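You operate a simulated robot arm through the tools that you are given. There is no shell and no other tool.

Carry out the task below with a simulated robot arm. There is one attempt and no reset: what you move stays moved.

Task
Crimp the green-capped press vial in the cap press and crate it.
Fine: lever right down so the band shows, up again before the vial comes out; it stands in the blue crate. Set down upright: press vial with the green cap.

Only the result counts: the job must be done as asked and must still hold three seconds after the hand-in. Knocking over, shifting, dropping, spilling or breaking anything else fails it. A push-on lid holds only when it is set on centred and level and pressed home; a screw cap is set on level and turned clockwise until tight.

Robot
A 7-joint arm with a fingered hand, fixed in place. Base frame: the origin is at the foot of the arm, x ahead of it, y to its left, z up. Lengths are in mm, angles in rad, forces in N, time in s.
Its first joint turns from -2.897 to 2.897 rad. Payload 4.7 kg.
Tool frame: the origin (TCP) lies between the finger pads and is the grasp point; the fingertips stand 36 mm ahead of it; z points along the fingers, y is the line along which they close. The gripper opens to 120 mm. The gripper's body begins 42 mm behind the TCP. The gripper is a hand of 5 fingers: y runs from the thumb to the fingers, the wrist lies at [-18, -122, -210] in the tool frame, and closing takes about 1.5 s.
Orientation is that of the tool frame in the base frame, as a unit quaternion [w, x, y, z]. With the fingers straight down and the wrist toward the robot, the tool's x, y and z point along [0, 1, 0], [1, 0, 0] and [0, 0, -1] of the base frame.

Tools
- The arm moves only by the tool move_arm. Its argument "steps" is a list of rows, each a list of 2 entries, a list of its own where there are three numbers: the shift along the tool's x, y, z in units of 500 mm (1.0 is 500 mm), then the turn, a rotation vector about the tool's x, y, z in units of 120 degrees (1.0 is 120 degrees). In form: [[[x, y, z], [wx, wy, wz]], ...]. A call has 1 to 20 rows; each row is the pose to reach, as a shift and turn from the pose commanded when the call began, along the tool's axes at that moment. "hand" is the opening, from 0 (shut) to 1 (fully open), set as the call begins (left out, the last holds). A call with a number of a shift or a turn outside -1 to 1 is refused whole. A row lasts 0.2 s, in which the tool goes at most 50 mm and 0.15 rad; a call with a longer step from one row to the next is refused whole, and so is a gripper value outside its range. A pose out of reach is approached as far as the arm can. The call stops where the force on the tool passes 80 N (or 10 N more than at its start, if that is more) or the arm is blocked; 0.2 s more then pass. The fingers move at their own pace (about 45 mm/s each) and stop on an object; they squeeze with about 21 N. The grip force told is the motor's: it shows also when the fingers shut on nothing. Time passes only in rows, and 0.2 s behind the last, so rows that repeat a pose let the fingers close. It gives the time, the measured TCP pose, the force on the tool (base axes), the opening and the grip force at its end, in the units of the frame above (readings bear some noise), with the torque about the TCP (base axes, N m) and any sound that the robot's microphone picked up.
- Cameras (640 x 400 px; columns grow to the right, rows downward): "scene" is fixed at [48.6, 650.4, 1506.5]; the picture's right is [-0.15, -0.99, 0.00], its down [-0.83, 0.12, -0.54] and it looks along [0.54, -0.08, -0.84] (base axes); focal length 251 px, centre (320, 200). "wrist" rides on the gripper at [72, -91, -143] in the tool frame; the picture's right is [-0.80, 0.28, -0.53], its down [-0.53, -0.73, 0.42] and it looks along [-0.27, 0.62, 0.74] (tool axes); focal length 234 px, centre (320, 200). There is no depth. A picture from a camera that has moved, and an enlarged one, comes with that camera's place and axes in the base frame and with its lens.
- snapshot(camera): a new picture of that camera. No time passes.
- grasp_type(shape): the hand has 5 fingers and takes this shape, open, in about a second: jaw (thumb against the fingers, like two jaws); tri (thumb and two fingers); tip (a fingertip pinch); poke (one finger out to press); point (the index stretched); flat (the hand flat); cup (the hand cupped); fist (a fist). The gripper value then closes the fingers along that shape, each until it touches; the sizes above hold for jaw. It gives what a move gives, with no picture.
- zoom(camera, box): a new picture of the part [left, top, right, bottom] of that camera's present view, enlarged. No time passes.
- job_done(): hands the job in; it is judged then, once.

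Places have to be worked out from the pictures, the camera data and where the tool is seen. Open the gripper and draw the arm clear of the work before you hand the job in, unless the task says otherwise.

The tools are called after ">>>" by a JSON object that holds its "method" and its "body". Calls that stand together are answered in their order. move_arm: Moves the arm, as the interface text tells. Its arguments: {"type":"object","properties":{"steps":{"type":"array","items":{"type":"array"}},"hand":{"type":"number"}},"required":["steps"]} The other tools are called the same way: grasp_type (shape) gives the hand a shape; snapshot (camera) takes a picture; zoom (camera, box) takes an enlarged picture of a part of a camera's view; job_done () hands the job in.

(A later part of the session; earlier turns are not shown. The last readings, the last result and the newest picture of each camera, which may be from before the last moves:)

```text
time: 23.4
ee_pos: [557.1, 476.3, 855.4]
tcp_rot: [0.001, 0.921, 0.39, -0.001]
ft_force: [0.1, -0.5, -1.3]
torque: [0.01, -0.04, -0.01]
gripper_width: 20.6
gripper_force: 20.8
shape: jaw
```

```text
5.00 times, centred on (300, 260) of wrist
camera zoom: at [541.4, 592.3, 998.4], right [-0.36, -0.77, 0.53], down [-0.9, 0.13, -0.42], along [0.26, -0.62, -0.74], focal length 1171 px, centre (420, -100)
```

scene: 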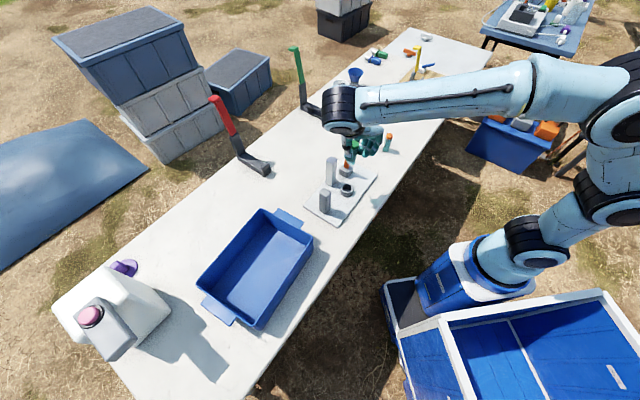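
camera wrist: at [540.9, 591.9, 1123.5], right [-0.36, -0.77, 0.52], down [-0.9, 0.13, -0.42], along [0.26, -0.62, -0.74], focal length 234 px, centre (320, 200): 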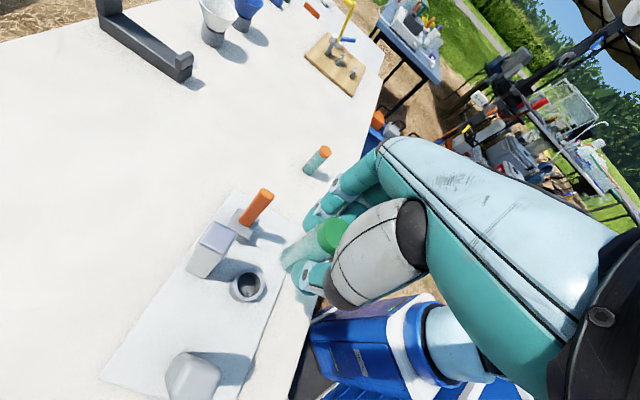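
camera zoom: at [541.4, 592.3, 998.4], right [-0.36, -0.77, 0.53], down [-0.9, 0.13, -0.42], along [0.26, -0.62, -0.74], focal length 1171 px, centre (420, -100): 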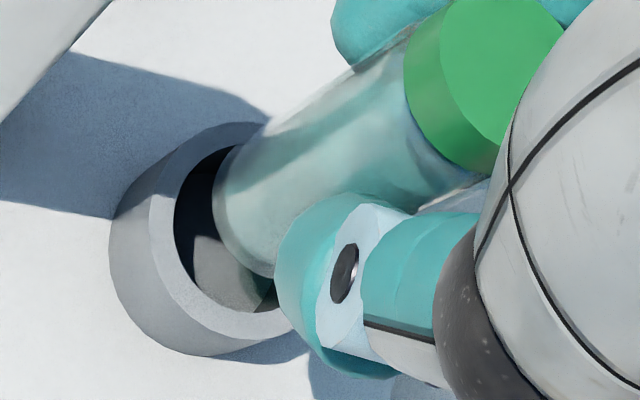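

Vial base appears roughly 2 mm off the ring centre (toward +x, −y). I correct by (−2, +1.2) mm and lower 22 mm so the base enters the ring.

>>> {"method": "move_arm", "body": {"steps": [[[-0.0011, -0.0045, 0.0], [0, 0, 0]], [[-0.0011, -0.0045, 0.012], [0, 0, 0]], [[-0.0011, -0.0045, 0.024], [0, 0, 0]], [[-0.0011, -0.0045, 0.034], [0, 0, 0]], [[-0.0011, -0.0045, 0.044], [0, 0, 0]]]}}

>>> {"method": "zoom", "body": {"camera": "scene", "box": [335, 165, 367, 205]}}

>>> {"method": "zoom", "body": {"camera": "wrist", "box": [255, 220, 345, 300]}}

```text
time: 24.6
ee_pos: [555.3, 477.9, 834.1]
tcp_rot: [0.001, 0.921, 0.391, -0.001]
ft_force: [0.1, 0.0, -0.2]
torque: [0.03, -0.01, 0.02]
gripper_width: 21.0
gripper_force: 21.0
shape: jaw
```

```text
10.00 times, centred on (351, 185) of scene
camera zoom: at [48.6, 650.4, 1506.5], right [-0.15, -0.99, 0.0], down [-0.83, 0.12, -0.54], along [0.54, -0.08, -0.84], focal length 2510 px, centre (10, 350)
```

zoom: 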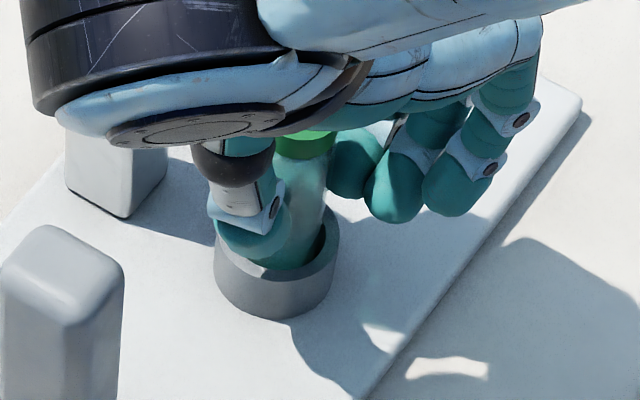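

```text
5.00 times, centred on (300, 260) of wrist
camera zoom: at [539.6, 593.5, 976.0], right [-0.36, -0.77, 0.53], down [-0.9, 0.13, -0.42], along [0.26, -0.62, -0.74], focal length 1171 px, centre (420, -100)
```

zoom: 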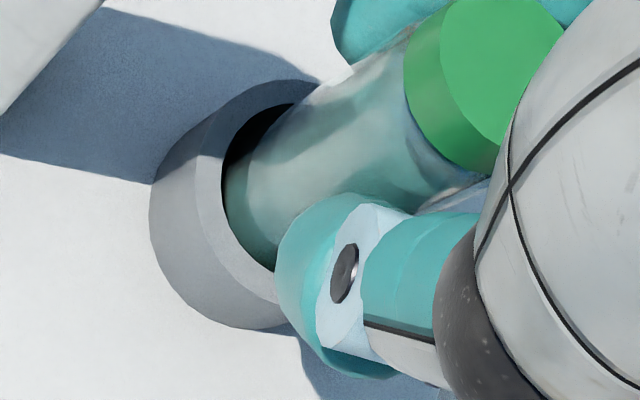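

The vial's base is inside the ring. I'll keep lowering in small steps and watch the force for floor contact.

>>> {"method": "move_arm", "body": {"steps": [[[0, 0, 0.005], [0, 0, 0]], [[0, 0, 0.01], [0, 0, 0]], [[0, 0, 0.014], [0, 0, 0]]]}}

>>> {"method": "move_arm", "body": {"steps": [[[0, 0, 0.003], [0, 0, 0]], [[0, 0, 0.005], [0, 0, 0]]]}}

```text
time: 25.4
ee_pos: [556.2, 478.3, 825.4]
tcp_rot: [0.0, 0.921, 0.391, -0.001]
ft_force: [0.2, -0.8, -0.9]
torque: [0.02, 0.01, 0.03]
gripper_width: 20.7
gripper_force: 20.6
shape: jaw
```

```text
time: 26.0
ee_pos: [555.1, 477.1, 823.7]
tcp_rot: [0.0, 0.921, 0.39, 0.0]
ft_force: [-0.1, -0.8, -1.0]
torque: [0.0, 0.01, 0.01]
gripper_width: 20.6
gripper_force: 20.6
shape: jaw
```

No contact yet; continuing down in 2 mm increments.

>>> {"method": "move_arm", "body": {"steps": [[[0, 0, 0.002], [0, 0, 0]], [[0, 0, 0.004], [0, 0, 0]]]}}

>>> {"method": "zoom", "body": {"camera": "scene", "box": [335, 165, 367, 205]}}

>>> {"method": "zoom", "body": {"camera": "wrist", "box": [255, 220, 345, 300]}}

```text
time: 26.6
ee_pos: [556.3, 477.5, 820.9]
tcp_rot: [0.0, 0.92, 0.391, -0.001]
ft_force: [0.1, 0.4, 0.0]
torque: [0.0, -0.01, 0.01]
gripper_width: 20.7
gripper_force: 20.8
shape: jaw
```

```text
10.00 times, centred on (351, 185) of scene
camera zoom: at [48.6, 650.4, 1506.5], right [-0.15, -0.99, 0.0], down [-0.83, 0.12, -0.54], along [0.54, -0.08, -0.84], focal length 2510 px, centre (10, 350)
```

zoom: 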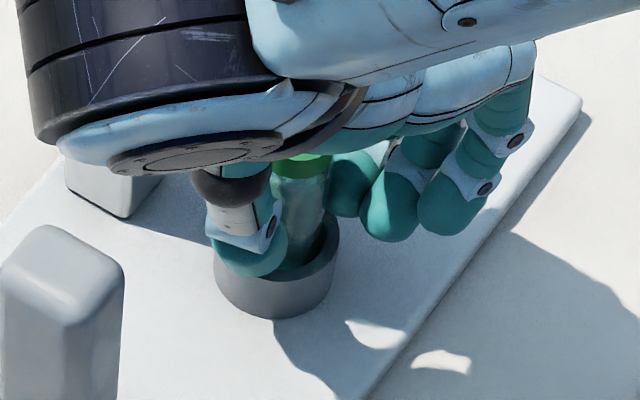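

```text
5.00 times, centred on (300, 260) of wrist
camera zoom: at [539.8, 593.5, 964.6], right [-0.36, -0.77, 0.53], down [-0.9, 0.13, -0.42], along [0.26, -0.62, -0.74], focal length 1171 px, centre (420, -100)
```

zoom: 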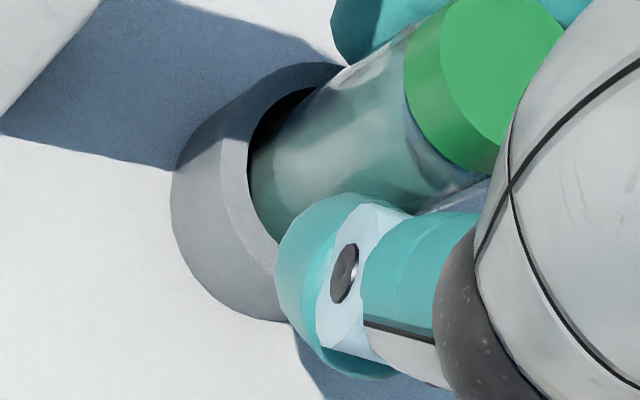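

Still free; continue in 2 mm steps watching the force.

>>> {"method": "move_arm", "body": {"steps": [[[0, 0, 0.002], [0, 0, 0]], [[0, 0, 0.004], [0, 0, 0]]]}}

>>> {"method": "move_arm", "body": {"steps": [[[0, 0, 0.002], [0, 0, 0]], [[0, 0, 0.004], [0, 0, 0]]]}}

```text
time: 27.2
ee_pos: [555.9, 478.7, 820.2]
tcp_rot: [0.0, 0.92, 0.391, 0.0]
ft_force: [-0.8, 1.2, 8.5]
torque: [-0.01, 0.01, -0.01]
gripper_width: 21.2
gripper_force: 20.9
shape: jaw
```

```text
time: 27.8
ee_pos: [554.8, 477.8, 819.5]
tcp_rot: [-0.001, 0.92, 0.392, 0.001]
ft_force: [-1.5, 2.0, 20.5]
torque: [-0.01, 0.0, 0.01]
gripper_width: 21.6
gripper_force: 20.5
shape: jaw
```

Contact with the nest floor (20 N). I'll relieve the load by 2 mm and open the fingers moderately.

>>> {"method": "move_arm", "body": {"steps": [[[0, 0, -0.004], [0, 0, 0]], [[0, 0, -0.004], [0, 0, 0]]]}}

>>> {"method": "move_arm", "body": {"hand": 0.5, "steps": [[[0, 0, 0], [0, 0, 0]], [[0, 0, 0], [0, 0, 0]], [[0, 0, 0], [0, 0, 0]], [[0, 0, 0], [0, 0, 0]], [[0, 0, 0], [0, 0, 0]], [[0, 0, 0], [0, 0, 0]]]}}

>>> {"method": "zoom", "body": {"camera": "scene", "box": [325, 155, 373, 205]}}

>>> {"method": "zoom", "body": {"camera": "wrist", "box": [235, 180, 385, 310]}}

```text
time: 28.4
ee_pos: [555.7, 478.0, 819.3]
tcp_rot: [0.0, 0.92, 0.391, 0.0]
ft_force: [-0.7, 2.3, 16.1]
torque: [0.01, -0.08, -0.01]
gripper_width: 21.9
gripper_force: 20.9
shape: jaw
```

```text
time: 29.8
ee_pos: [554.5, 477.5, 820.1]
tcp_rot: [0.0, 0.921, 0.391, 0.0]
ft_force: [0.9, -0.1, -0.2]
torque: [0.02, -0.02, 0.02]
gripper_width: 59.3
gripper_force: 0.1
shape: jaw
```

```text
8.00 times, centred on (349, 180) of scene
camera zoom: at [48.6, 650.4, 1506.5], right [-0.15, -0.99, 0.0], down [-0.83, 0.12, -0.54], along [0.54, -0.08, -0.84], focal length 2008 px, centre (88, 360)
```

zoom: 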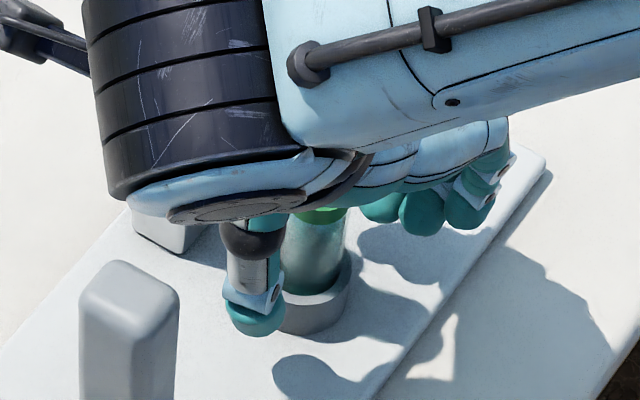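

```text
3.08 times, centred on (310, 245) of wrist
camera zoom: at [539.7, 593.3, 962.3], right [-0.36, -0.77, 0.53], down [-0.9, 0.13, -0.42], along [0.26, -0.62, -0.74], focal length 720 px, centre (351, 62)
```

zoom: 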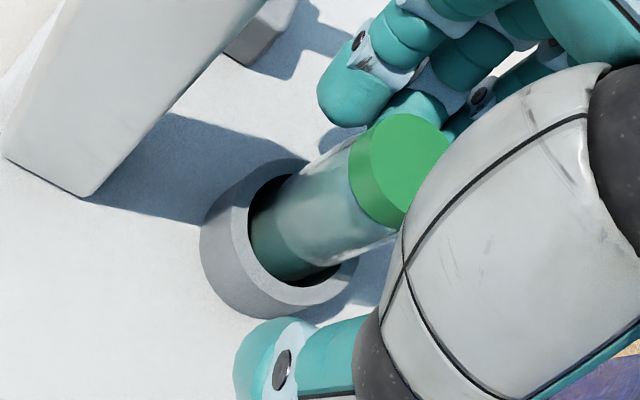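

The vial stands free in the nest. I'll rise straight up and look from above.

>>> {"method": "move_arm", "body": {"steps": [[[0, 0, -0.04], [0, 0, 0]], [[0, 0, -0.1], [0, 0, 0]], [[0, 0, -0.18], [0, 0, 0]], [[0, 0, -0.26], [0, 0, 0]], [[0, 0, -0.34], [0, 0, 0]]]}}

>>> {"method": "snapshot", "body": {"camera": "wrist"}}

>>> {"method": "zoom", "body": {"camera": "wrist", "box": [160, 180, 320, 330]}}

>>> {"method": "zoom", "body": {"camera": "scene", "box": [310, 130, 390, 210]}}

```text
time: 31.0
ee_pos: [555.4, 476.9, 990.2]
tcp_rot: [0.0, 0.921, 0.391, -0.001]
ft_force: [0.0, 1.1, -1.2]
torque: [0.0, -0.02, 0.02]
gripper_width: 59.2
gripper_force: 0.1
shape: jaw
```

```text
taken
camera wrist: at [539.3, 593.2, 1132.1], right [-0.36, -0.77, 0.53], down [-0.9, 0.12, -0.42], along [0.26, -0.62, -0.74], focal length 234 px, centre (320, 200)
```

wrist: 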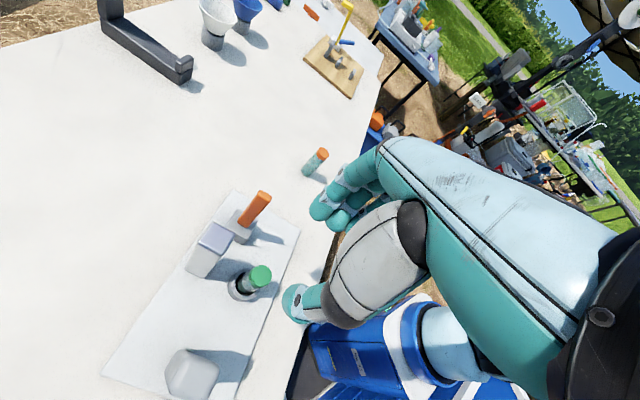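

```text
2.67 times, centred on (240, 255) of wrist
camera zoom: at [539.3, 593.2, 1132.1], right [-0.36, -0.77, 0.53], down [-0.9, 0.12, -0.42], along [0.26, -0.62, -0.74], focal length 624 px, centre (533, 53)
```

zoom: 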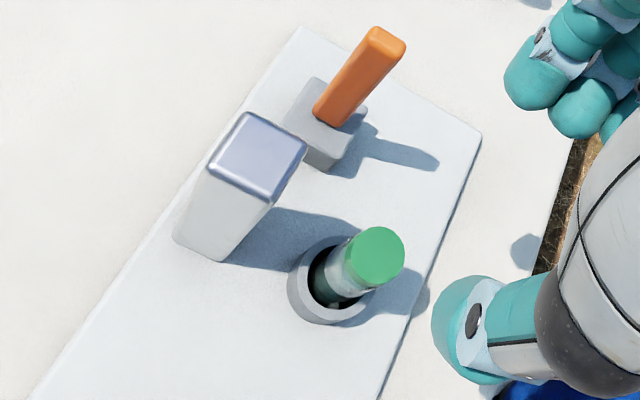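

```text
5.00 times, centred on (350, 170) of scene
camera zoom: at [48.6, 650.4, 1506.5], right [-0.15, -0.99, 0.0], down [-0.83, 0.12, -0.54], along [0.54, -0.08, -0.84], focal length 1255 px, centre (170, 350)
```

zoom: 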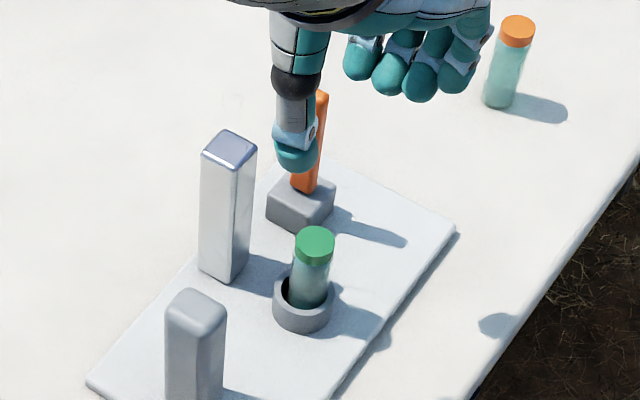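

The vial sits upright and centred in the nest. The lever top is at about (645, 461, 881), leaning slightly back in the plane facing the robot, so I expect it to swing toward the robot. I'll close the hand here to see the closed-finger shape I will push with.

>>> {"method": "move_arm", "body": {"hand": 0, "steps": [[[0, 0, 0], [0, 0, 0]], [[0, 0, 0], [0, 0, 0]], [[0, 0, 0], [0, 0, 0]], [[0, 0, 0], [0, 0, 0]], [[0, 0, 0], [0, 0, 0]], [[0, 0, 0], [0, 0, 0]], [[0, 0, 0], [0, 0, 0]]]}}

>>> {"method": "zoom", "body": {"camera": "wrist", "box": [240, 120, 480, 320]}}

>>> {"method": "zoom", "body": {"camera": "scene", "box": [320, 90, 420, 180]}}

```text
time: 32.6
ee_pos: [555.0, 476.3, 989.4]
tcp_rot: [0.0, 0.921, 0.39, 0.0]
ft_force: [0.1, 0.1, 0.1]
torque: [0.0, -0.01, -0.03]
gripper_width: 0.0
gripper_force: 20.7
shape: jaw
```

```text
2.00 times, centred on (360, 220) of wrist
camera zoom: at [539.2, 592.9, 1132.6], right [-0.36, -0.77, 0.53], down [-0.9, 0.13, -0.42], along [0.26, -0.62, -0.74], focal length 468 px, centre (240, 160)
```

zoom: 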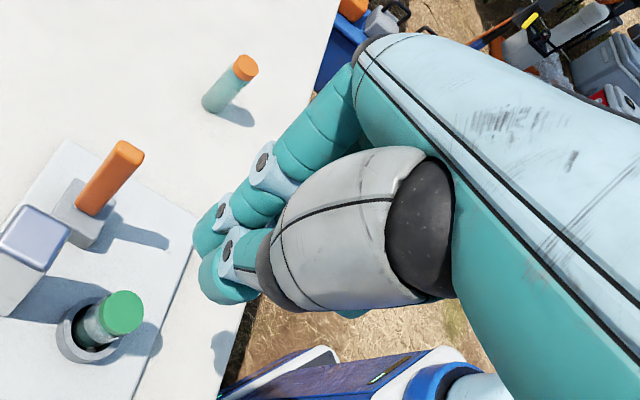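

```text
4.44 times, centred on (370, 135) of scene
camera zoom: at [48.6, 650.4, 1506.5], right [-0.15, -0.99, 0.0], down [-0.83, 0.12, -0.54], along [0.54, -0.08, -0.84], focal length 1116 px, centre (98, 489)
```

zoom: 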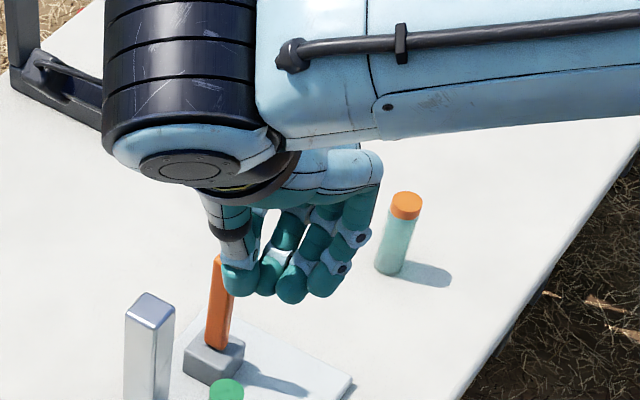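

Closed shape is compact (thumb tip against index). I'll swing the hand 90° (wrist toward the robot) and go to a point 70 mm behind the lever, still high.

>>> {"method": "move_arm", "body": {"steps": [[[0.0197, 0.0127, 0], [0, 0, -0.0625]], [[0.0395, 0.0254, 0], [0, 0, -0.125]], [[0.0592, 0.0382, 0], [0, 0, -0.1875]], [[0.0789, 0.0509, 0], [0, 0, -0.25]], [[0.0987, 0.0636, 0], [0, 0, -0.3125]], [[0.1184, 0.0763, 0], [0, 0, -0.375]], [[0.1381, 0.089, 0], [0, 0, -0.4375]], [[0.1579, 0.1017, 0], [0, 0, -0.5]], [[0.1776, 0.1145, 0], [0, 0, -0.5625]], [[0.1973, 0.1272, 0], [0, 0, -0.625]], [[0.2171, 0.1399, 0], [0, 0, -0.6875]], [[0.2368, 0.1526, 0], [0, 0, -0.75]]]}}

>>> {"method": "snapshot", "body": {"camera": "wrist"}}

>>> {"method": "snapshot", "body": {"camera": "scene"}}

```text
time: 35.2
ee_pos: [692.3, 509.3, 990.4]
tcp_rot: [0.0, 0.374, 0.927, 0.002]
ft_force: [-0.3, 1.0, 0.8]
torque: [-0.01, -0.01, 0.02]
gripper_width: 0.1
gripper_force: 21.4
shape: jaw
```

```text
taken
camera wrist: at [576.5, 494.9, 1132.9], right [0.77, -0.36, 0.53], down [-0.12, -0.9, -0.43], along [0.62, 0.26, -0.74], focal length 234 px, centre (320, 200)
```

wrist: 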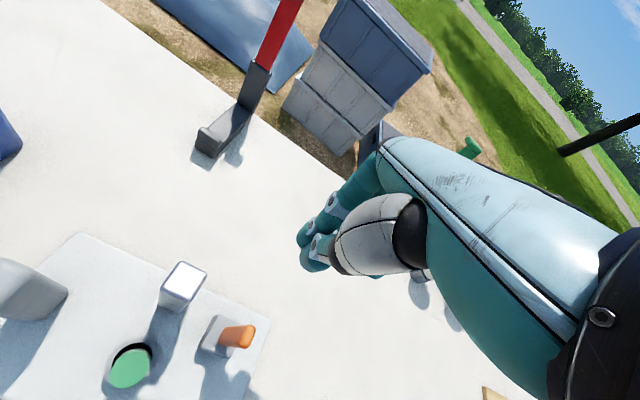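

```text
taken
```

scene: 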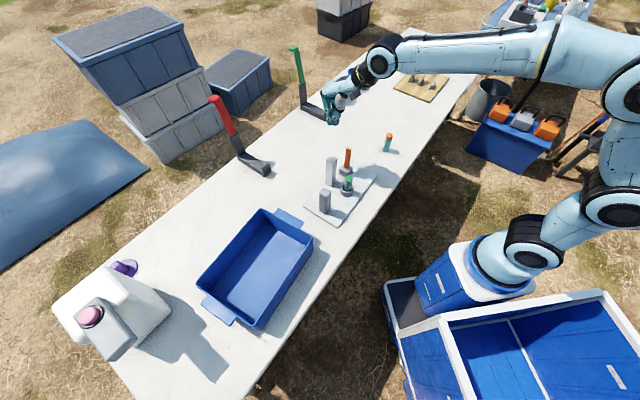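

Hand is now behind the lever. I'll zoom on lever and column here to refine the lever's location and tilt.

>>> {"method": "zoom", "body": {"camera": "wrist", "box": [140, 240, 300, 390]}}

>>> {"method": "zoom", "body": {"camera": "scene", "box": [310, 80, 390, 210]}}

```text
2.67 times, centred on (220, 315) of wrist
camera zoom: at [576.5, 494.9, 1132.9], right [0.77, -0.36, 0.53], down [-0.12, -0.9, -0.43], along [0.62, 0.26, -0.74], focal length 624 px, centre (587, -107)
```

zoom: 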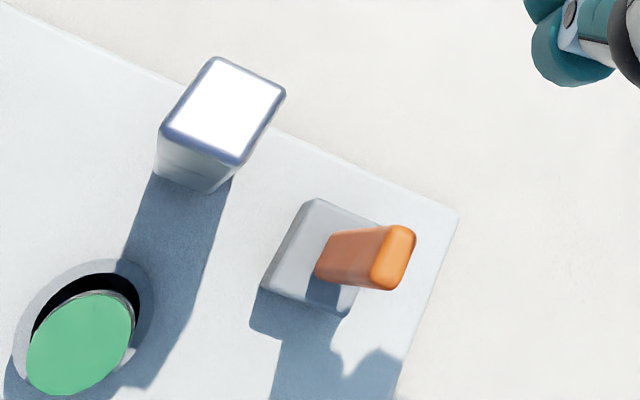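

```text
3.08 times, centred on (350, 145) of scene
camera zoom: at [48.6, 650.4, 1506.5], right [-0.15, -0.99, 0.0], down [-0.83, 0.12, -0.54], along [0.54, -0.08, -0.84], focal length 772 px, centre (228, 369)
```

zoom: 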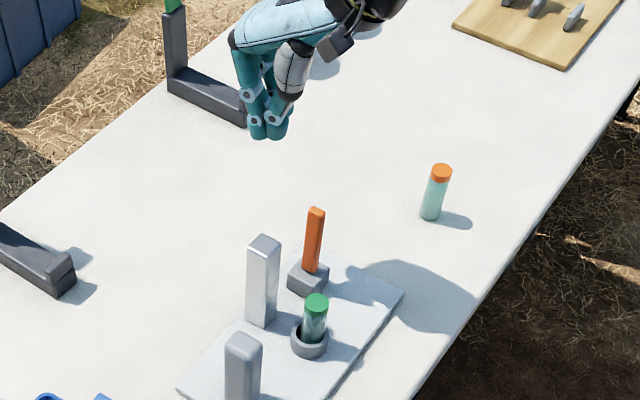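

Lever top confirmed at (645, 461, 881). I'll descend behind it and approach to just short of contact.

>>> {"method": "move_arm", "body": {"steps": [[[0, 0, 0.07], [0, 0, 0]], [[0, 0, 0.14], [0, 0, 0]], [[0, 0, 0.21], [0, 0, 0]], [[0, -0.02, 0.21], [0, 0, 0]], [[0, -0.04, 0.21], [0, 0, 0]]]}}

>>> {"method": "snapshot", "body": {"camera": "wrist"}}

>>> {"method": "zoom", "body": {"camera": "scene", "box": [310, 110, 390, 210]}}

```text
time: 36.4
ee_pos: [678.4, 496.0, 885.0]
tcp_rot: [-0.001, 0.374, 0.927, 0.0]
ft_force: [0.4, -1.0, 0.7]
torque: [-0.02, 0.0, 0.0]
gripper_width: 0.0
gripper_force: 21.0
shape: jaw
```

```text
taken
camera wrist: at [562.6, 480.3, 1027.8], right [0.77, -0.36, 0.53], down [-0.13, -0.9, -0.42], along [0.62, 0.26, -0.74], focal length 234 px, centre (320, 200)
```

wrist: 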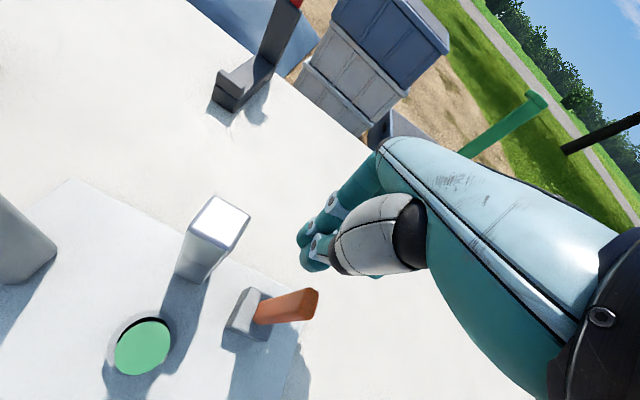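

```text
4.00 times, centred on (350, 160) of scene
camera zoom: at [48.6, 650.4, 1506.5], right [-0.15, -0.99, 0.0], down [-0.83, 0.12, -0.54], along [0.54, -0.08, -0.84], focal length 1004 px, centre (200, 360)
```

zoom: 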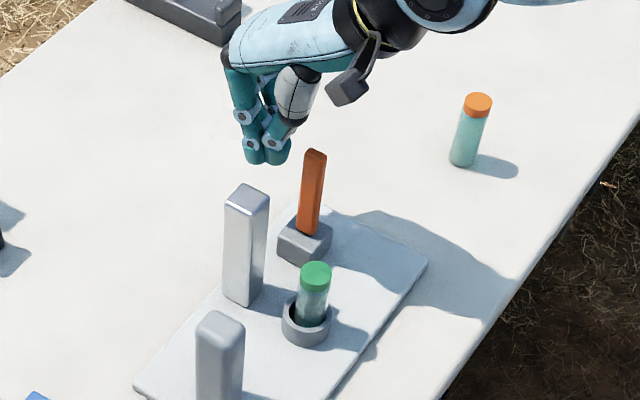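

Clear so far. Now I push gently toward the robot (tool −y) by 22 mm and watch the force.

>>> {"method": "move_arm", "body": {"steps": [[[0, -0.012, 0], [0, 0, 0]], [[0, -0.024, 0], [0, 0, 0]], [[0, -0.034, 0], [0, 0, 0]], [[0, -0.044, 0], [0, 0, 0]]]}}

>>> {"method": "zoom", "body": {"camera": "scene", "box": [310, 110, 390, 210]}}

>>> {"method": "zoom", "body": {"camera": "wrist", "box": [200, 180, 400, 380]}}

```text
time: 37.4
ee_pos: [663.4, 479.5, 884.7]
tcp_rot: [0.001, 0.375, 0.927, 0.0]
ft_force: [0.2, 1.3, 0.9]
torque: [-0.02, 0.05, 0.02]
gripper_width: 0.0
gripper_force: 21.0
shape: jaw
```

```text
4.00 times, centred on (350, 160) of scene
camera zoom: at [48.6, 650.4, 1506.5], right [-0.15, -0.99, 0.0], down [-0.83, 0.12, -0.54], along [0.54, -0.08, -0.84], focal length 1004 px, centre (200, 360)
```

zoom: 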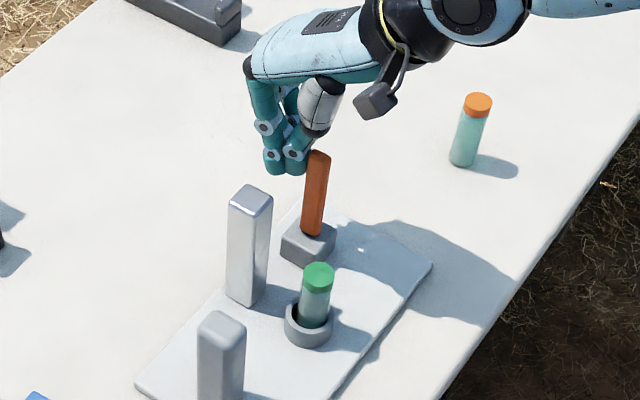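

```text
2.00 times, centred on (300, 280) of wrist
camera zoom: at [547.1, 464.4, 1027.8], right [0.77, -0.36, 0.53], down [-0.13, -0.9, -0.43], along [0.62, 0.26, -0.74], focal length 468 px, centre (360, 40)
```

zoom: 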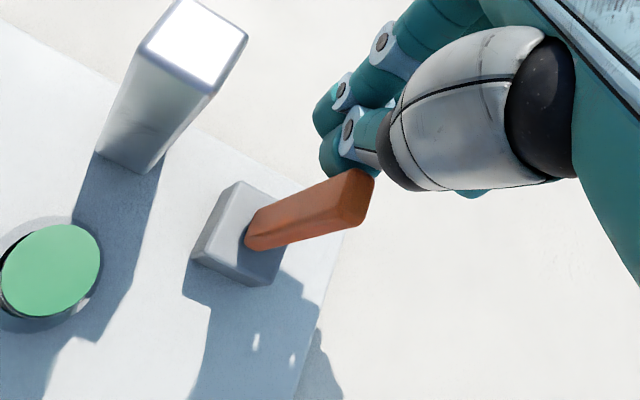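

The press seems to have moved slightly in the picture, rather than the lever turning. I'll back off right away and examine closely.

>>> {"method": "move_arm", "body": {"steps": [[[0, 0.02, 0], [0, 0, 0]], [[0, 0.04, 0], [0, 0, 0]]]}}

>>> {"method": "zoom", "body": {"camera": "scene", "box": [300, 140, 380, 220]}}

>>> {"method": "zoom", "body": {"camera": "scene", "box": [310, 130, 390, 210]}}

>>> {"method": "zoom", "body": {"camera": "wrist", "box": [140, 180, 340, 380]}}

```text
time: 38.0
ee_pos: [675.7, 494.0, 883.7]
tcp_rot: [0.0, 0.375, 0.927, 0.0]
ft_force: [0.9, 0.3, -0.2]
torque: [-0.03, -0.03, 0.01]
gripper_width: 0.0
gripper_force: 21.2
shape: jaw
```

```text
5.00 times, centred on (340, 180) of scene
camera zoom: at [48.6, 650.4, 1506.5], right [-0.15, -0.99, 0.0], down [-0.83, 0.12, -0.54], along [0.54, -0.08, -0.84], focal length 1255 px, centre (220, 300)
```

zoom: 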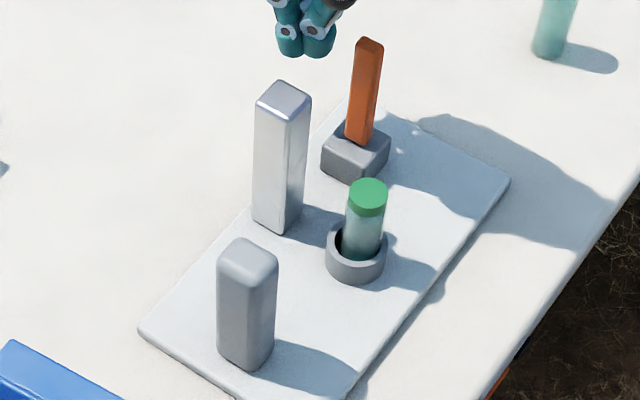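

```text
5.00 times, centred on (350, 170) of scene
camera zoom: at [48.6, 650.4, 1506.5], right [-0.15, -0.99, 0.0], down [-0.83, 0.12, -0.54], along [0.54, -0.08, -0.84], focal length 1255 px, centre (170, 350)
```

zoom: 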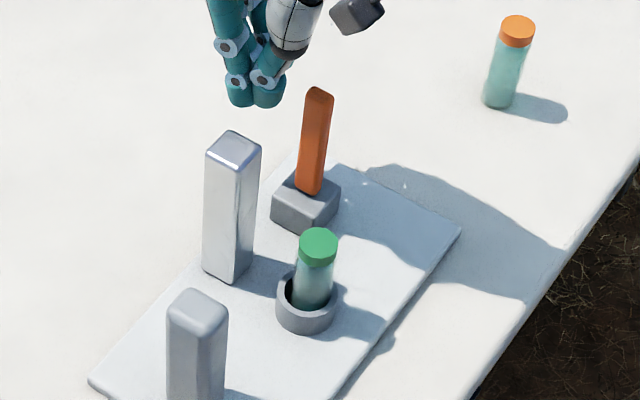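

```text
2.00 times, centred on (240, 280) of wrist
camera zoom: at [561.2, 478.7, 1027.6], right [0.77, -0.36, 0.52], down [-0.13, -0.9, -0.42], along [0.62, 0.26, -0.74], focal length 468 px, centre (480, 40)
```

zoom: 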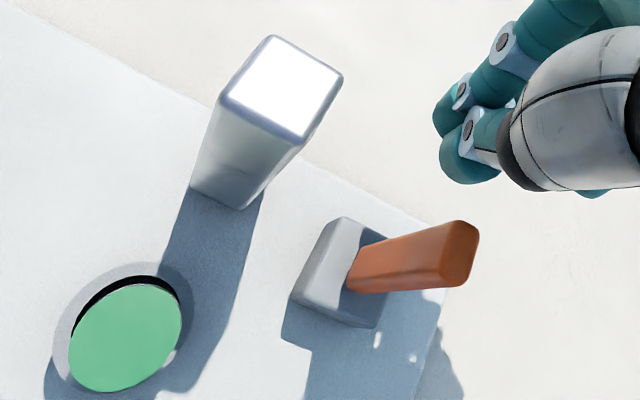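

The press shifted about 2–3 mm; I need to know whether the lever itself turned. Zooming in for a precise look at the lever's lean.

>>> {"method": "zoom", "body": {"camera": "wrist", "box": [220, 270, 340, 360]}}

>>> {"method": "zoom", "body": {"camera": "scene", "box": [360, 140, 364, 142]}}

>>> {"method": "zoom", "body": {"camera": "scene", "box": [320, 140, 384, 180]}}

```text
4.44 times, centred on (280, 315) of wrist
camera zoom: at [561.2, 478.7, 1027.6], right [0.77, -0.36, 0.52], down [-0.13, -0.9, -0.42], along [0.62, 0.26, -0.74], focal length 1041 px, centre (498, -311)
```

zoom: 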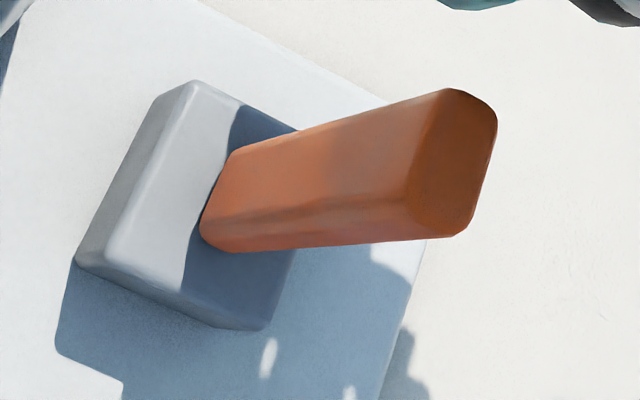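

```text
16.00 times, centred on (362, 141) of scene
camera zoom: at [48.6, 650.4, 1506.5], right [-0.15, -0.99, 0.0], down [-0.83, 0.12, -0.54], along [0.54, -0.08, -0.84], focal length 4017 px, centre (-352, 1144)
```

zoom: 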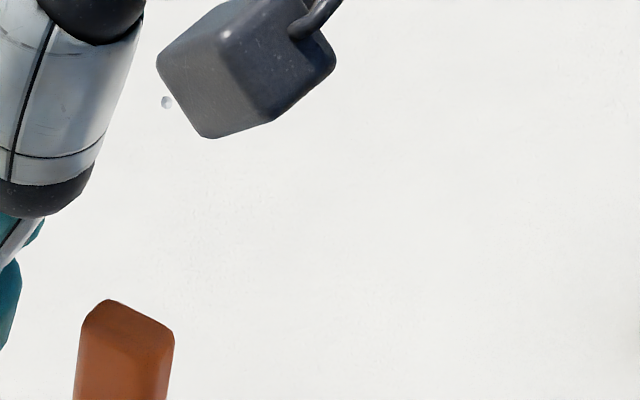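

```text
10.00 times, centred on (352, 160) of scene
camera zoom: at [48.6, 650.4, 1506.5], right [-0.15, -0.99, 0.0], down [-0.83, 0.12, -0.54], along [0.54, -0.08, -0.84], focal length 2510 px, centre (0, 600)
```

zoom: 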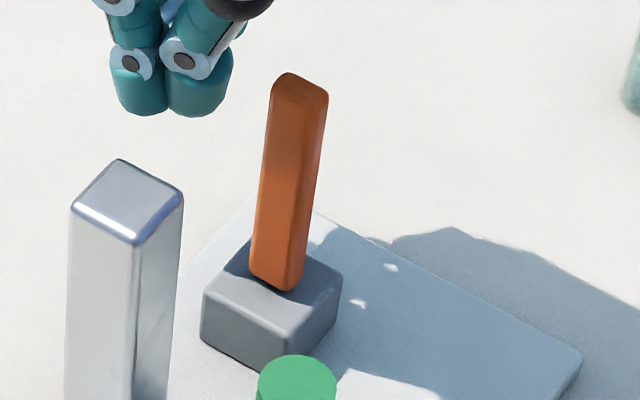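

The lever barely turned, so the push direction or speed is in question. I'll repeat very slowly, in tiny steps with force readings, to tell a free hinge from a rigid direction.

>>> {"method": "move_arm", "body": {"steps": [[[0, -0.015, 0], [0, 0, 0]], [[0, -0.029, 0], [0, 0, 0]], [[0, -0.032, 0], [0, 0, 0]], [[0, -0.032, 0], [0, 0, 0]]]}}

>>> {"method": "move_arm", "body": {"steps": [[[0, -0.002, 0], [0, 0, 0]], [[0, -0.004, 0], [0, 0, 0]]]}}

>>> {"method": "move_arm", "body": {"steps": [[[0, -0.002, 0], [0, 0, 0]], [[0, -0.004, 0], [0, 0, 0]]]}}

```text
time: 39.0
ee_pos: [665.7, 481.4, 885.4]
tcp_rot: [-0.001, 0.375, 0.927, 0.0]
ft_force: [0.0, -0.3, -0.2]
torque: [-0.01, 0.03, -0.02]
gripper_width: 0.1
gripper_force: 21.5
shape: jaw
```

```text
time: 39.6
ee_pos: [664.0, 481.4, 884.9]
tcp_rot: [0.0, 0.375, 0.927, 0.0]
ft_force: [0.2, 1.0, 0.3]
torque: [0.01, -0.01, -0.03]
gripper_width: 0.1
gripper_force: 21.0
shape: jaw
```

```text
time: 40.2
ee_pos: [662.8, 479.1, 884.8]
tcp_rot: [0.0, 0.375, 0.927, 0.0]
ft_force: [1.0, 0.9, 0.6]
torque: [0.04, 0.0, -0.01]
gripper_width: 0.0
gripper_force: 21.1
shape: jaw
```

Back near the earlier furthest point with no clear force. I'll look at the gap between thumb and lever.

>>> {"method": "zoom", "body": {"camera": "wrist", "box": [250, 220, 370, 310]}}

>>> {"method": "zoom", "body": {"camera": "scene", "box": [320, 140, 384, 180]}}

```text
4.44 times, centred on (310, 265) of wrist
camera zoom: at [547.3, 464.2, 1027.9], right [0.77, -0.36, 0.53], down [-0.13, -0.9, -0.42], along [0.62, 0.26, -0.74], focal length 1041 px, centre (364, -89)
```

zoom: 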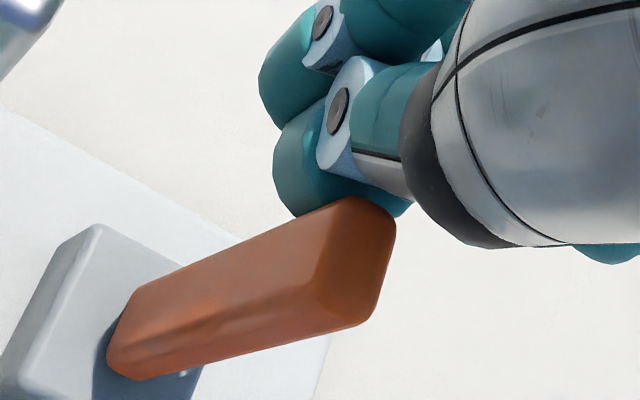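

```text
10.00 times, centred on (352, 160) of scene
camera zoom: at [48.6, 650.4, 1506.5], right [-0.15, -0.99, 0.0], down [-0.83, 0.12, -0.54], along [0.54, -0.08, -0.84], focal length 2510 px, centre (0, 600)
```

zoom: 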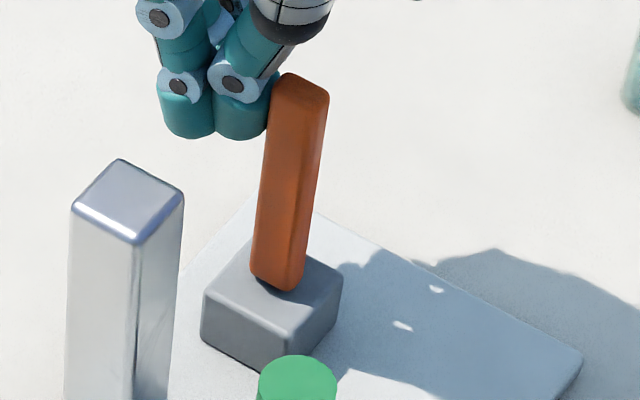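

Just touching now. Push 1 mm per row, reading force after each 2 mm.

>>> {"method": "move_arm", "body": {"steps": [[[0, -0.002, 0], [0, 0, 0]], [[0, -0.004, 0], [0, 0, 0]]]}}

>>> {"method": "zoom", "body": {"camera": "scene", "box": [320, 140, 384, 180]}}

>>> {"method": "zoom", "body": {"camera": "wrist", "box": [250, 220, 370, 310]}}

```text
time: 40.8
ee_pos: [661.6, 477.3, 884.9]
tcp_rot: [0.0, 0.374, 0.927, 0.0]
ft_force: [1.0, 1.2, 1.0]
torque: [-0.02, 0.0, 0.01]
gripper_width: 0.2
gripper_force: 21.3
shape: jaw
```

```text
10.00 times, centred on (352, 160) of scene
camera zoom: at [48.6, 650.4, 1506.5], right [-0.15, -0.99, 0.0], down [-0.83, 0.12, -0.54], along [0.54, -0.08, -0.84], focal length 2510 px, centre (0, 600)
```

zoom: 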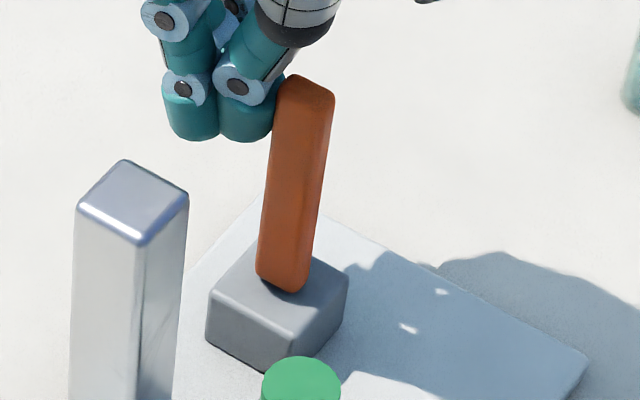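

```text
4.44 times, centred on (310, 265) of wrist
camera zoom: at [545.9, 462.7, 1027.8], right [0.77, -0.36, 0.53], down [-0.13, -0.9, -0.42], along [0.62, 0.26, -0.74], focal length 1041 px, centre (364, -89)
```

zoom: 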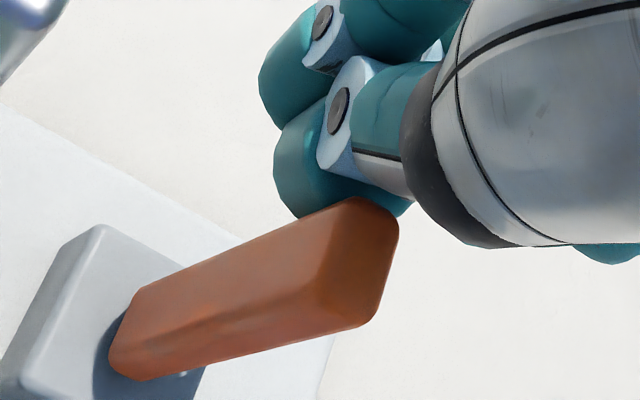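

The whole press slides with only ~1.5 N while the lever stays upright relative to it — this direction isn't turning it. I'll stop that, back off, and test a straight downward push on the lever's top (which can't slide the press) in case it's a plunging lever.

>>> {"method": "move_arm", "body": {"steps": [[[0, 0.016, 0], [0, 0, 0]], [[0, 0.016, -0.05], [0, 0, 0]], [[0, 0.016, -0.1], [0, 0, 0]], [[0, -0.02, -0.1], [0, 0, 0]], [[0, -0.058, -0.1], [0, 0, 0]]]}}

>>> {"method": "zoom", "body": {"camera": "wrist", "box": [230, 200, 390, 320]}}

>>> {"method": "zoom", "body": {"camera": "scene", "box": [310, 110, 390, 170]}}

```text
time: 42.0
ee_pos: [641.1, 458.3, 933.5]
tcp_rot: [0.0, 0.375, 0.927, 0.0]
ft_force: [0.7, 0.7, 0.5]
torque: [0.02, -0.03, -0.01]
gripper_width: 0.1
gripper_force: 20.9
shape: jaw
```

```text
3.33 times, centred on (310, 260) of wrist
camera zoom: at [525.7, 442.3, 1077.0], right [0.77, -0.36, 0.53], down [-0.13, -0.9, -0.42], along [0.62, 0.26, -0.74], focal length 781 px, centre (353, 0)
```

zoom: 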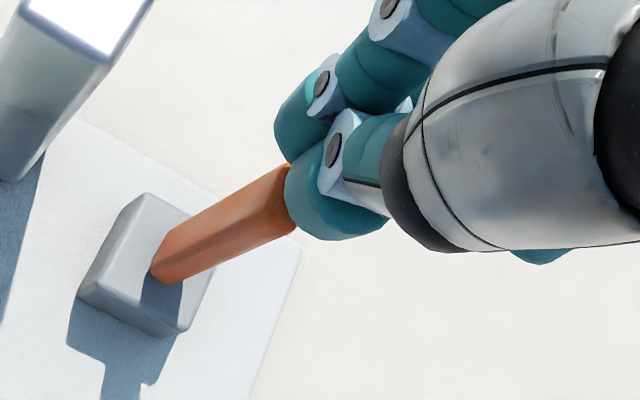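

```text
6.67 times, centred on (350, 140) of scene
camera zoom: at [48.6, 650.4, 1506.5], right [-0.15, -0.99, 0.0], down [-0.83, 0.12, -0.54], along [0.54, -0.08, -0.84], focal length 1674 px, centre (120, 600)
```

zoom: 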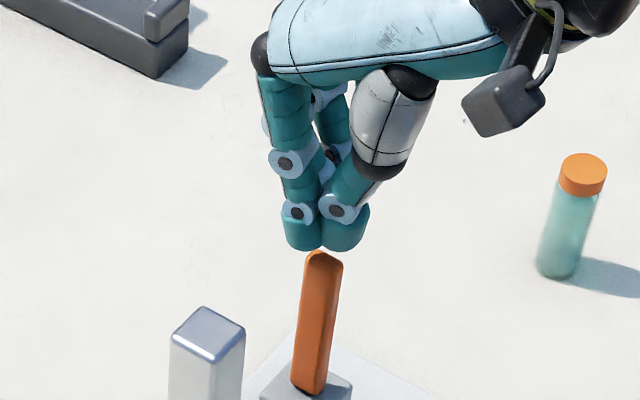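

Fingertips are over the lever's top. Lowering gently to press straight down.

>>> {"method": "move_arm", "body": {"steps": [[[0, 0, 0.01], [0, 0, 0]], [[0, 0, 0.018], [0, 0, 0]], [[0, 0, 0.022], [0, 0, 0]]]}}

>>> {"method": "move_arm", "body": {"steps": [[[0, 0, 0.004], [0, 0, 0]], [[0, 0, 0.008], [0, 0, 0]]]}}

>>> {"method": "zoom", "body": {"camera": "scene", "box": [310, 120, 390, 180]}}

```text
time: 42.8
ee_pos: [642.1, 457.8, 924.1]
tcp_rot: [0.0, 0.374, 0.928, 0.0]
ft_force: [-0.2, 0.2, -0.6]
torque: [-0.04, 0.02, -0.02]
gripper_width: 0.2
gripper_force: 21.0
shape: jaw
```

```text
time: 43.4
ee_pos: [642.5, 458.0, 920.6]
tcp_rot: [0.0, 0.374, 0.927, 0.0]
ft_force: [-0.5, 1.3, 3.5]
torque: [0.08, -0.03, -0.02]
gripper_width: 0.0
gripper_force: 21.7
shape: jaw
```

```text
6.67 times, centred on (350, 150) of scene
camera zoom: at [48.6, 650.4, 1506.5], right [-0.15, -0.99, 0.0], down [-0.83, 0.12, -0.54], along [0.54, -0.08, -0.84], focal length 1674 px, centre (120, 533)
```

zoom: 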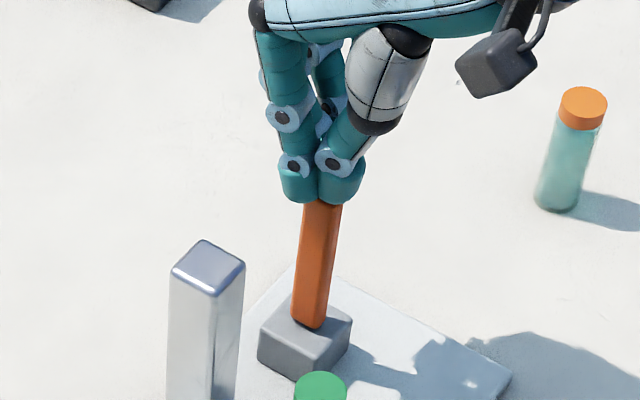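

Contact at 3.5 N. Pressing 2 mm more at a time.

>>> {"method": "move_arm", "body": {"steps": [[[0, 0, 0.002], [0, 0, 0]], [[0, 0, 0.004], [0, 0, 0]]]}}

>>> {"method": "zoom", "body": {"camera": "scene", "box": [310, 120, 390, 180]}}

```text
time: 44.0
ee_pos: [640.9, 457.4, 920.1]
tcp_rot: [0.001, 0.374, 0.927, 0.002]
ft_force: [1.5, -0.8, 13.3]
torque: [-0.02, 0.04, -0.02]
gripper_width: 0.0
gripper_force: 20.8
shape: jaw
```

```text
6.67 times, centred on (350, 150) of scene
camera zoom: at [48.6, 650.4, 1506.5], right [-0.15, -0.99, 0.0], down [-0.83, 0.12, -0.54], along [0.54, -0.08, -0.84], focal length 1674 px, centre (120, 533)
```

zoom: 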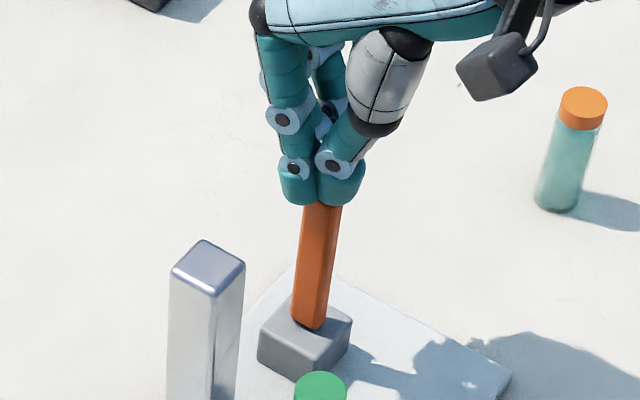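

Vertically rigid (13 N for ~0.5 mm), so it's a hinge. Pressing down also pins the press by friction, so with this load I'll drag the lever's top slightly toward the robot (−v) and look for rotation.

>>> {"method": "move_arm", "body": {"steps": [[[0, 0, 0.002], [0, 0, 0]], [[0, -0.004, 0.002], [0, 0, 0]], [[0, -0.008, 0.002], [0, 0, 0]], [[0, -0.012, 0.002], [0, 0, 0]]]}}

>>> {"method": "zoom", "body": {"camera": "scene", "box": [320, 130, 384, 180]}}

>>> {"method": "zoom", "body": {"camera": "wrist", "box": [230, 200, 390, 320]}}

```text
time: 45.0
ee_pos: [637.3, 453.1, 917.6]
tcp_rot: [0.001, 0.375, 0.927, 0.002]
ft_force: [9.5, 6.3, 21.7]
torque: [0.32, -0.33, -0.05]
gripper_width: 0.0
gripper_force: 20.9
shape: jaw
```

```text
8.00 times, centred on (352, 155) of scene
camera zoom: at [48.6, 650.4, 1506.5], right [-0.15, -0.99, 0.0], down [-0.83, 0.12, -0.54], along [0.54, -0.08, -0.84], focal length 2008 px, centre (64, 560)
```

zoom: 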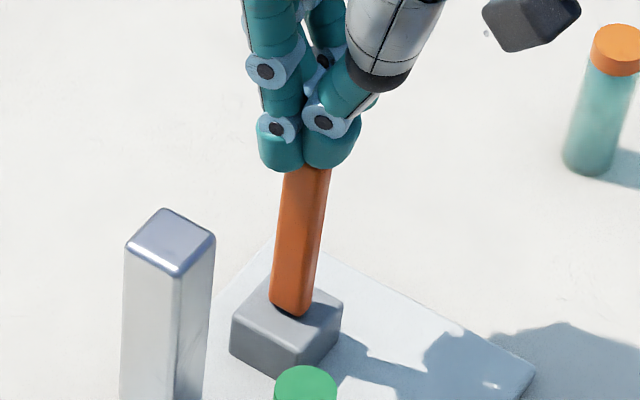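

```text
3.33 times, centred on (310, 260) of wrist
camera zoom: at [521.4, 437.9, 1060.6], right [0.77, -0.36, 0.53], down [-0.12, -0.9, -0.43], along [0.62, 0.26, -0.74], focal length 781 px, centre (353, 0)
```

zoom: 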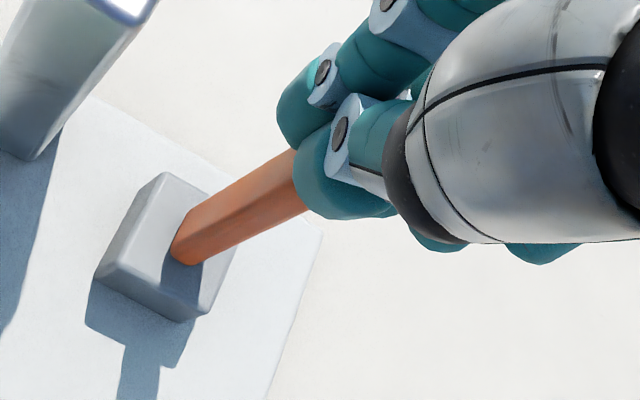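

11 N of drag toward the robot produced no rotation and no slide — that direction is rigid. I'll return and test the ±u directions (toward/away from the nest) the same way.

>>> {"method": "move_arm", "body": {"steps": [[[0, 0.004, 0], [0, 0, 0]], [[0, 0.008, 0], [0, 0, 0]], [[0, 0.012, 0], [0, 0, 0]]]}}

>>> {"method": "move_arm", "body": {"steps": [[[-0.004, 0, 0], [0, 0, 0]], [[-0.008, 0, 0], [0, 0, 0]], [[-0.012, 0, 0], [0, 0, 0]]]}}

>>> {"method": "zoom", "body": {"camera": "scene", "box": [320, 130, 384, 180]}}

>>> {"method": "zoom", "body": {"camera": "wrist", "box": [230, 200, 390, 320]}}

```text
time: 45.8
ee_pos: [640.4, 457.0, 918.8]
tcp_rot: [0.0, 0.375, 0.927, 0.0]
ft_force: [-6.5, -6.6, 27.7]
torque: [-0.32, 0.43, 0.01]
gripper_width: 0.2
gripper_force: 21.3
shape: jaw
```

```text
time: 46.6
ee_pos: [645.1, 453.6, 917.1]
tcp_rot: [0.0, 0.374, 0.927, 0.001]
ft_force: [-4.2, -4.5, 27.0]
torque: [-0.25, 0.31, 0.01]
gripper_width: 0.0
gripper_force: 21.0
shape: jaw
```

```text
8.00 times, centred on (352, 155) of scene
camera zoom: at [48.6, 650.4, 1506.5], right [-0.15, -0.99, 0.0], down [-0.83, 0.12, -0.54], along [0.54, -0.08, -0.84], focal length 2008 px, centre (64, 560)
```

zoom: 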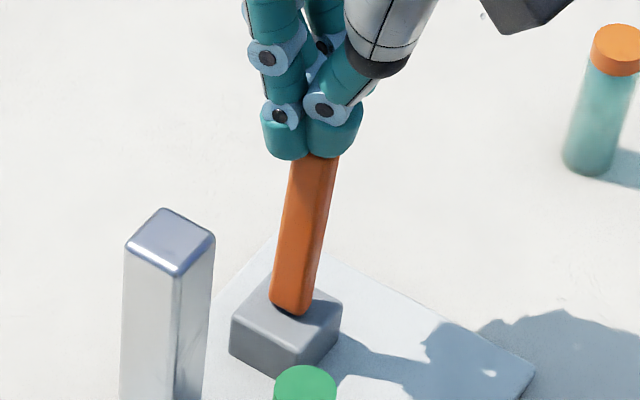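

```text
3.33 times, centred on (310, 260) of wrist
camera zoom: at [529.4, 437.0, 1060.7], right [0.77, -0.36, 0.53], down [-0.12, -0.9, -0.43], along [0.62, 0.26, -0.74], focal length 781 px, centre (353, 0)
```

zoom: 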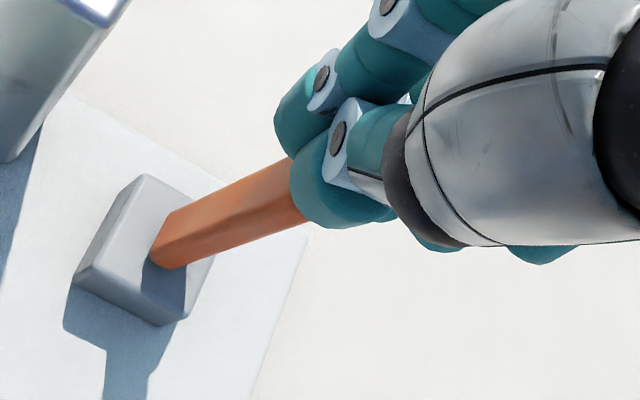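

That's it: moving the top 6 mm along +u met zero lateral force, the lever tilted outward (+u) and the press stayed put. I'll continue dragging its top along +u while keeping the downward load.

>>> {"method": "move_arm", "body": {"steps": [[[-0.01, 0, 0.0], [0, 0, 0]], [[-0.02, 0, 0.0005], [0, 0, 0]], [[-0.03, 0, 0.001], [0, 0, 0]], [[-0.04, 0, 0.002], [0, 0, 0]]]}}

>>> {"method": "zoom", "body": {"camera": "scene", "box": [320, 130, 384, 180]}}

>>> {"method": "zoom", "body": {"camera": "wrist", "box": [230, 200, 390, 320]}}

```text
time: 47.6
ee_pos: [661.5, 438.6, 915.2]
tcp_rot: [0.001, 0.375, 0.927, 0.0]
ft_force: [-0.7, -5.9, 17.7]
torque: [-0.25, 0.13, 0.02]
gripper_width: 0.0
gripper_force: 20.9
shape: jaw
```

```text
8.00 times, centred on (352, 155) of scene
camera zoom: at [48.6, 650.4, 1506.5], right [-0.15, -0.99, 0.0], down [-0.83, 0.12, -0.54], along [0.54, -0.08, -0.84], focal length 2008 px, centre (64, 560)
```

zoom: 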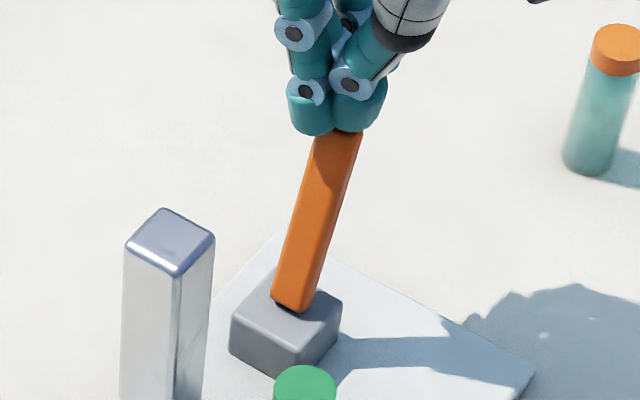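

```text
3.33 times, centred on (310, 260) of wrist
camera zoom: at [544.4, 423.0, 1058.6], right [0.77, -0.36, 0.53], down [-0.13, -0.9, -0.42], along [0.62, 0.26, -0.74], focal length 781 px, centre (353, 0)
```

zoom: 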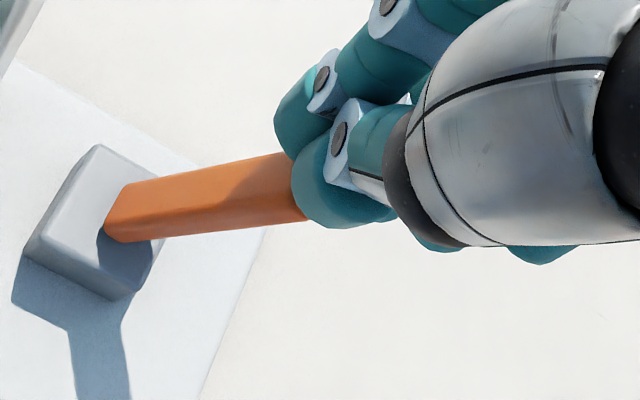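

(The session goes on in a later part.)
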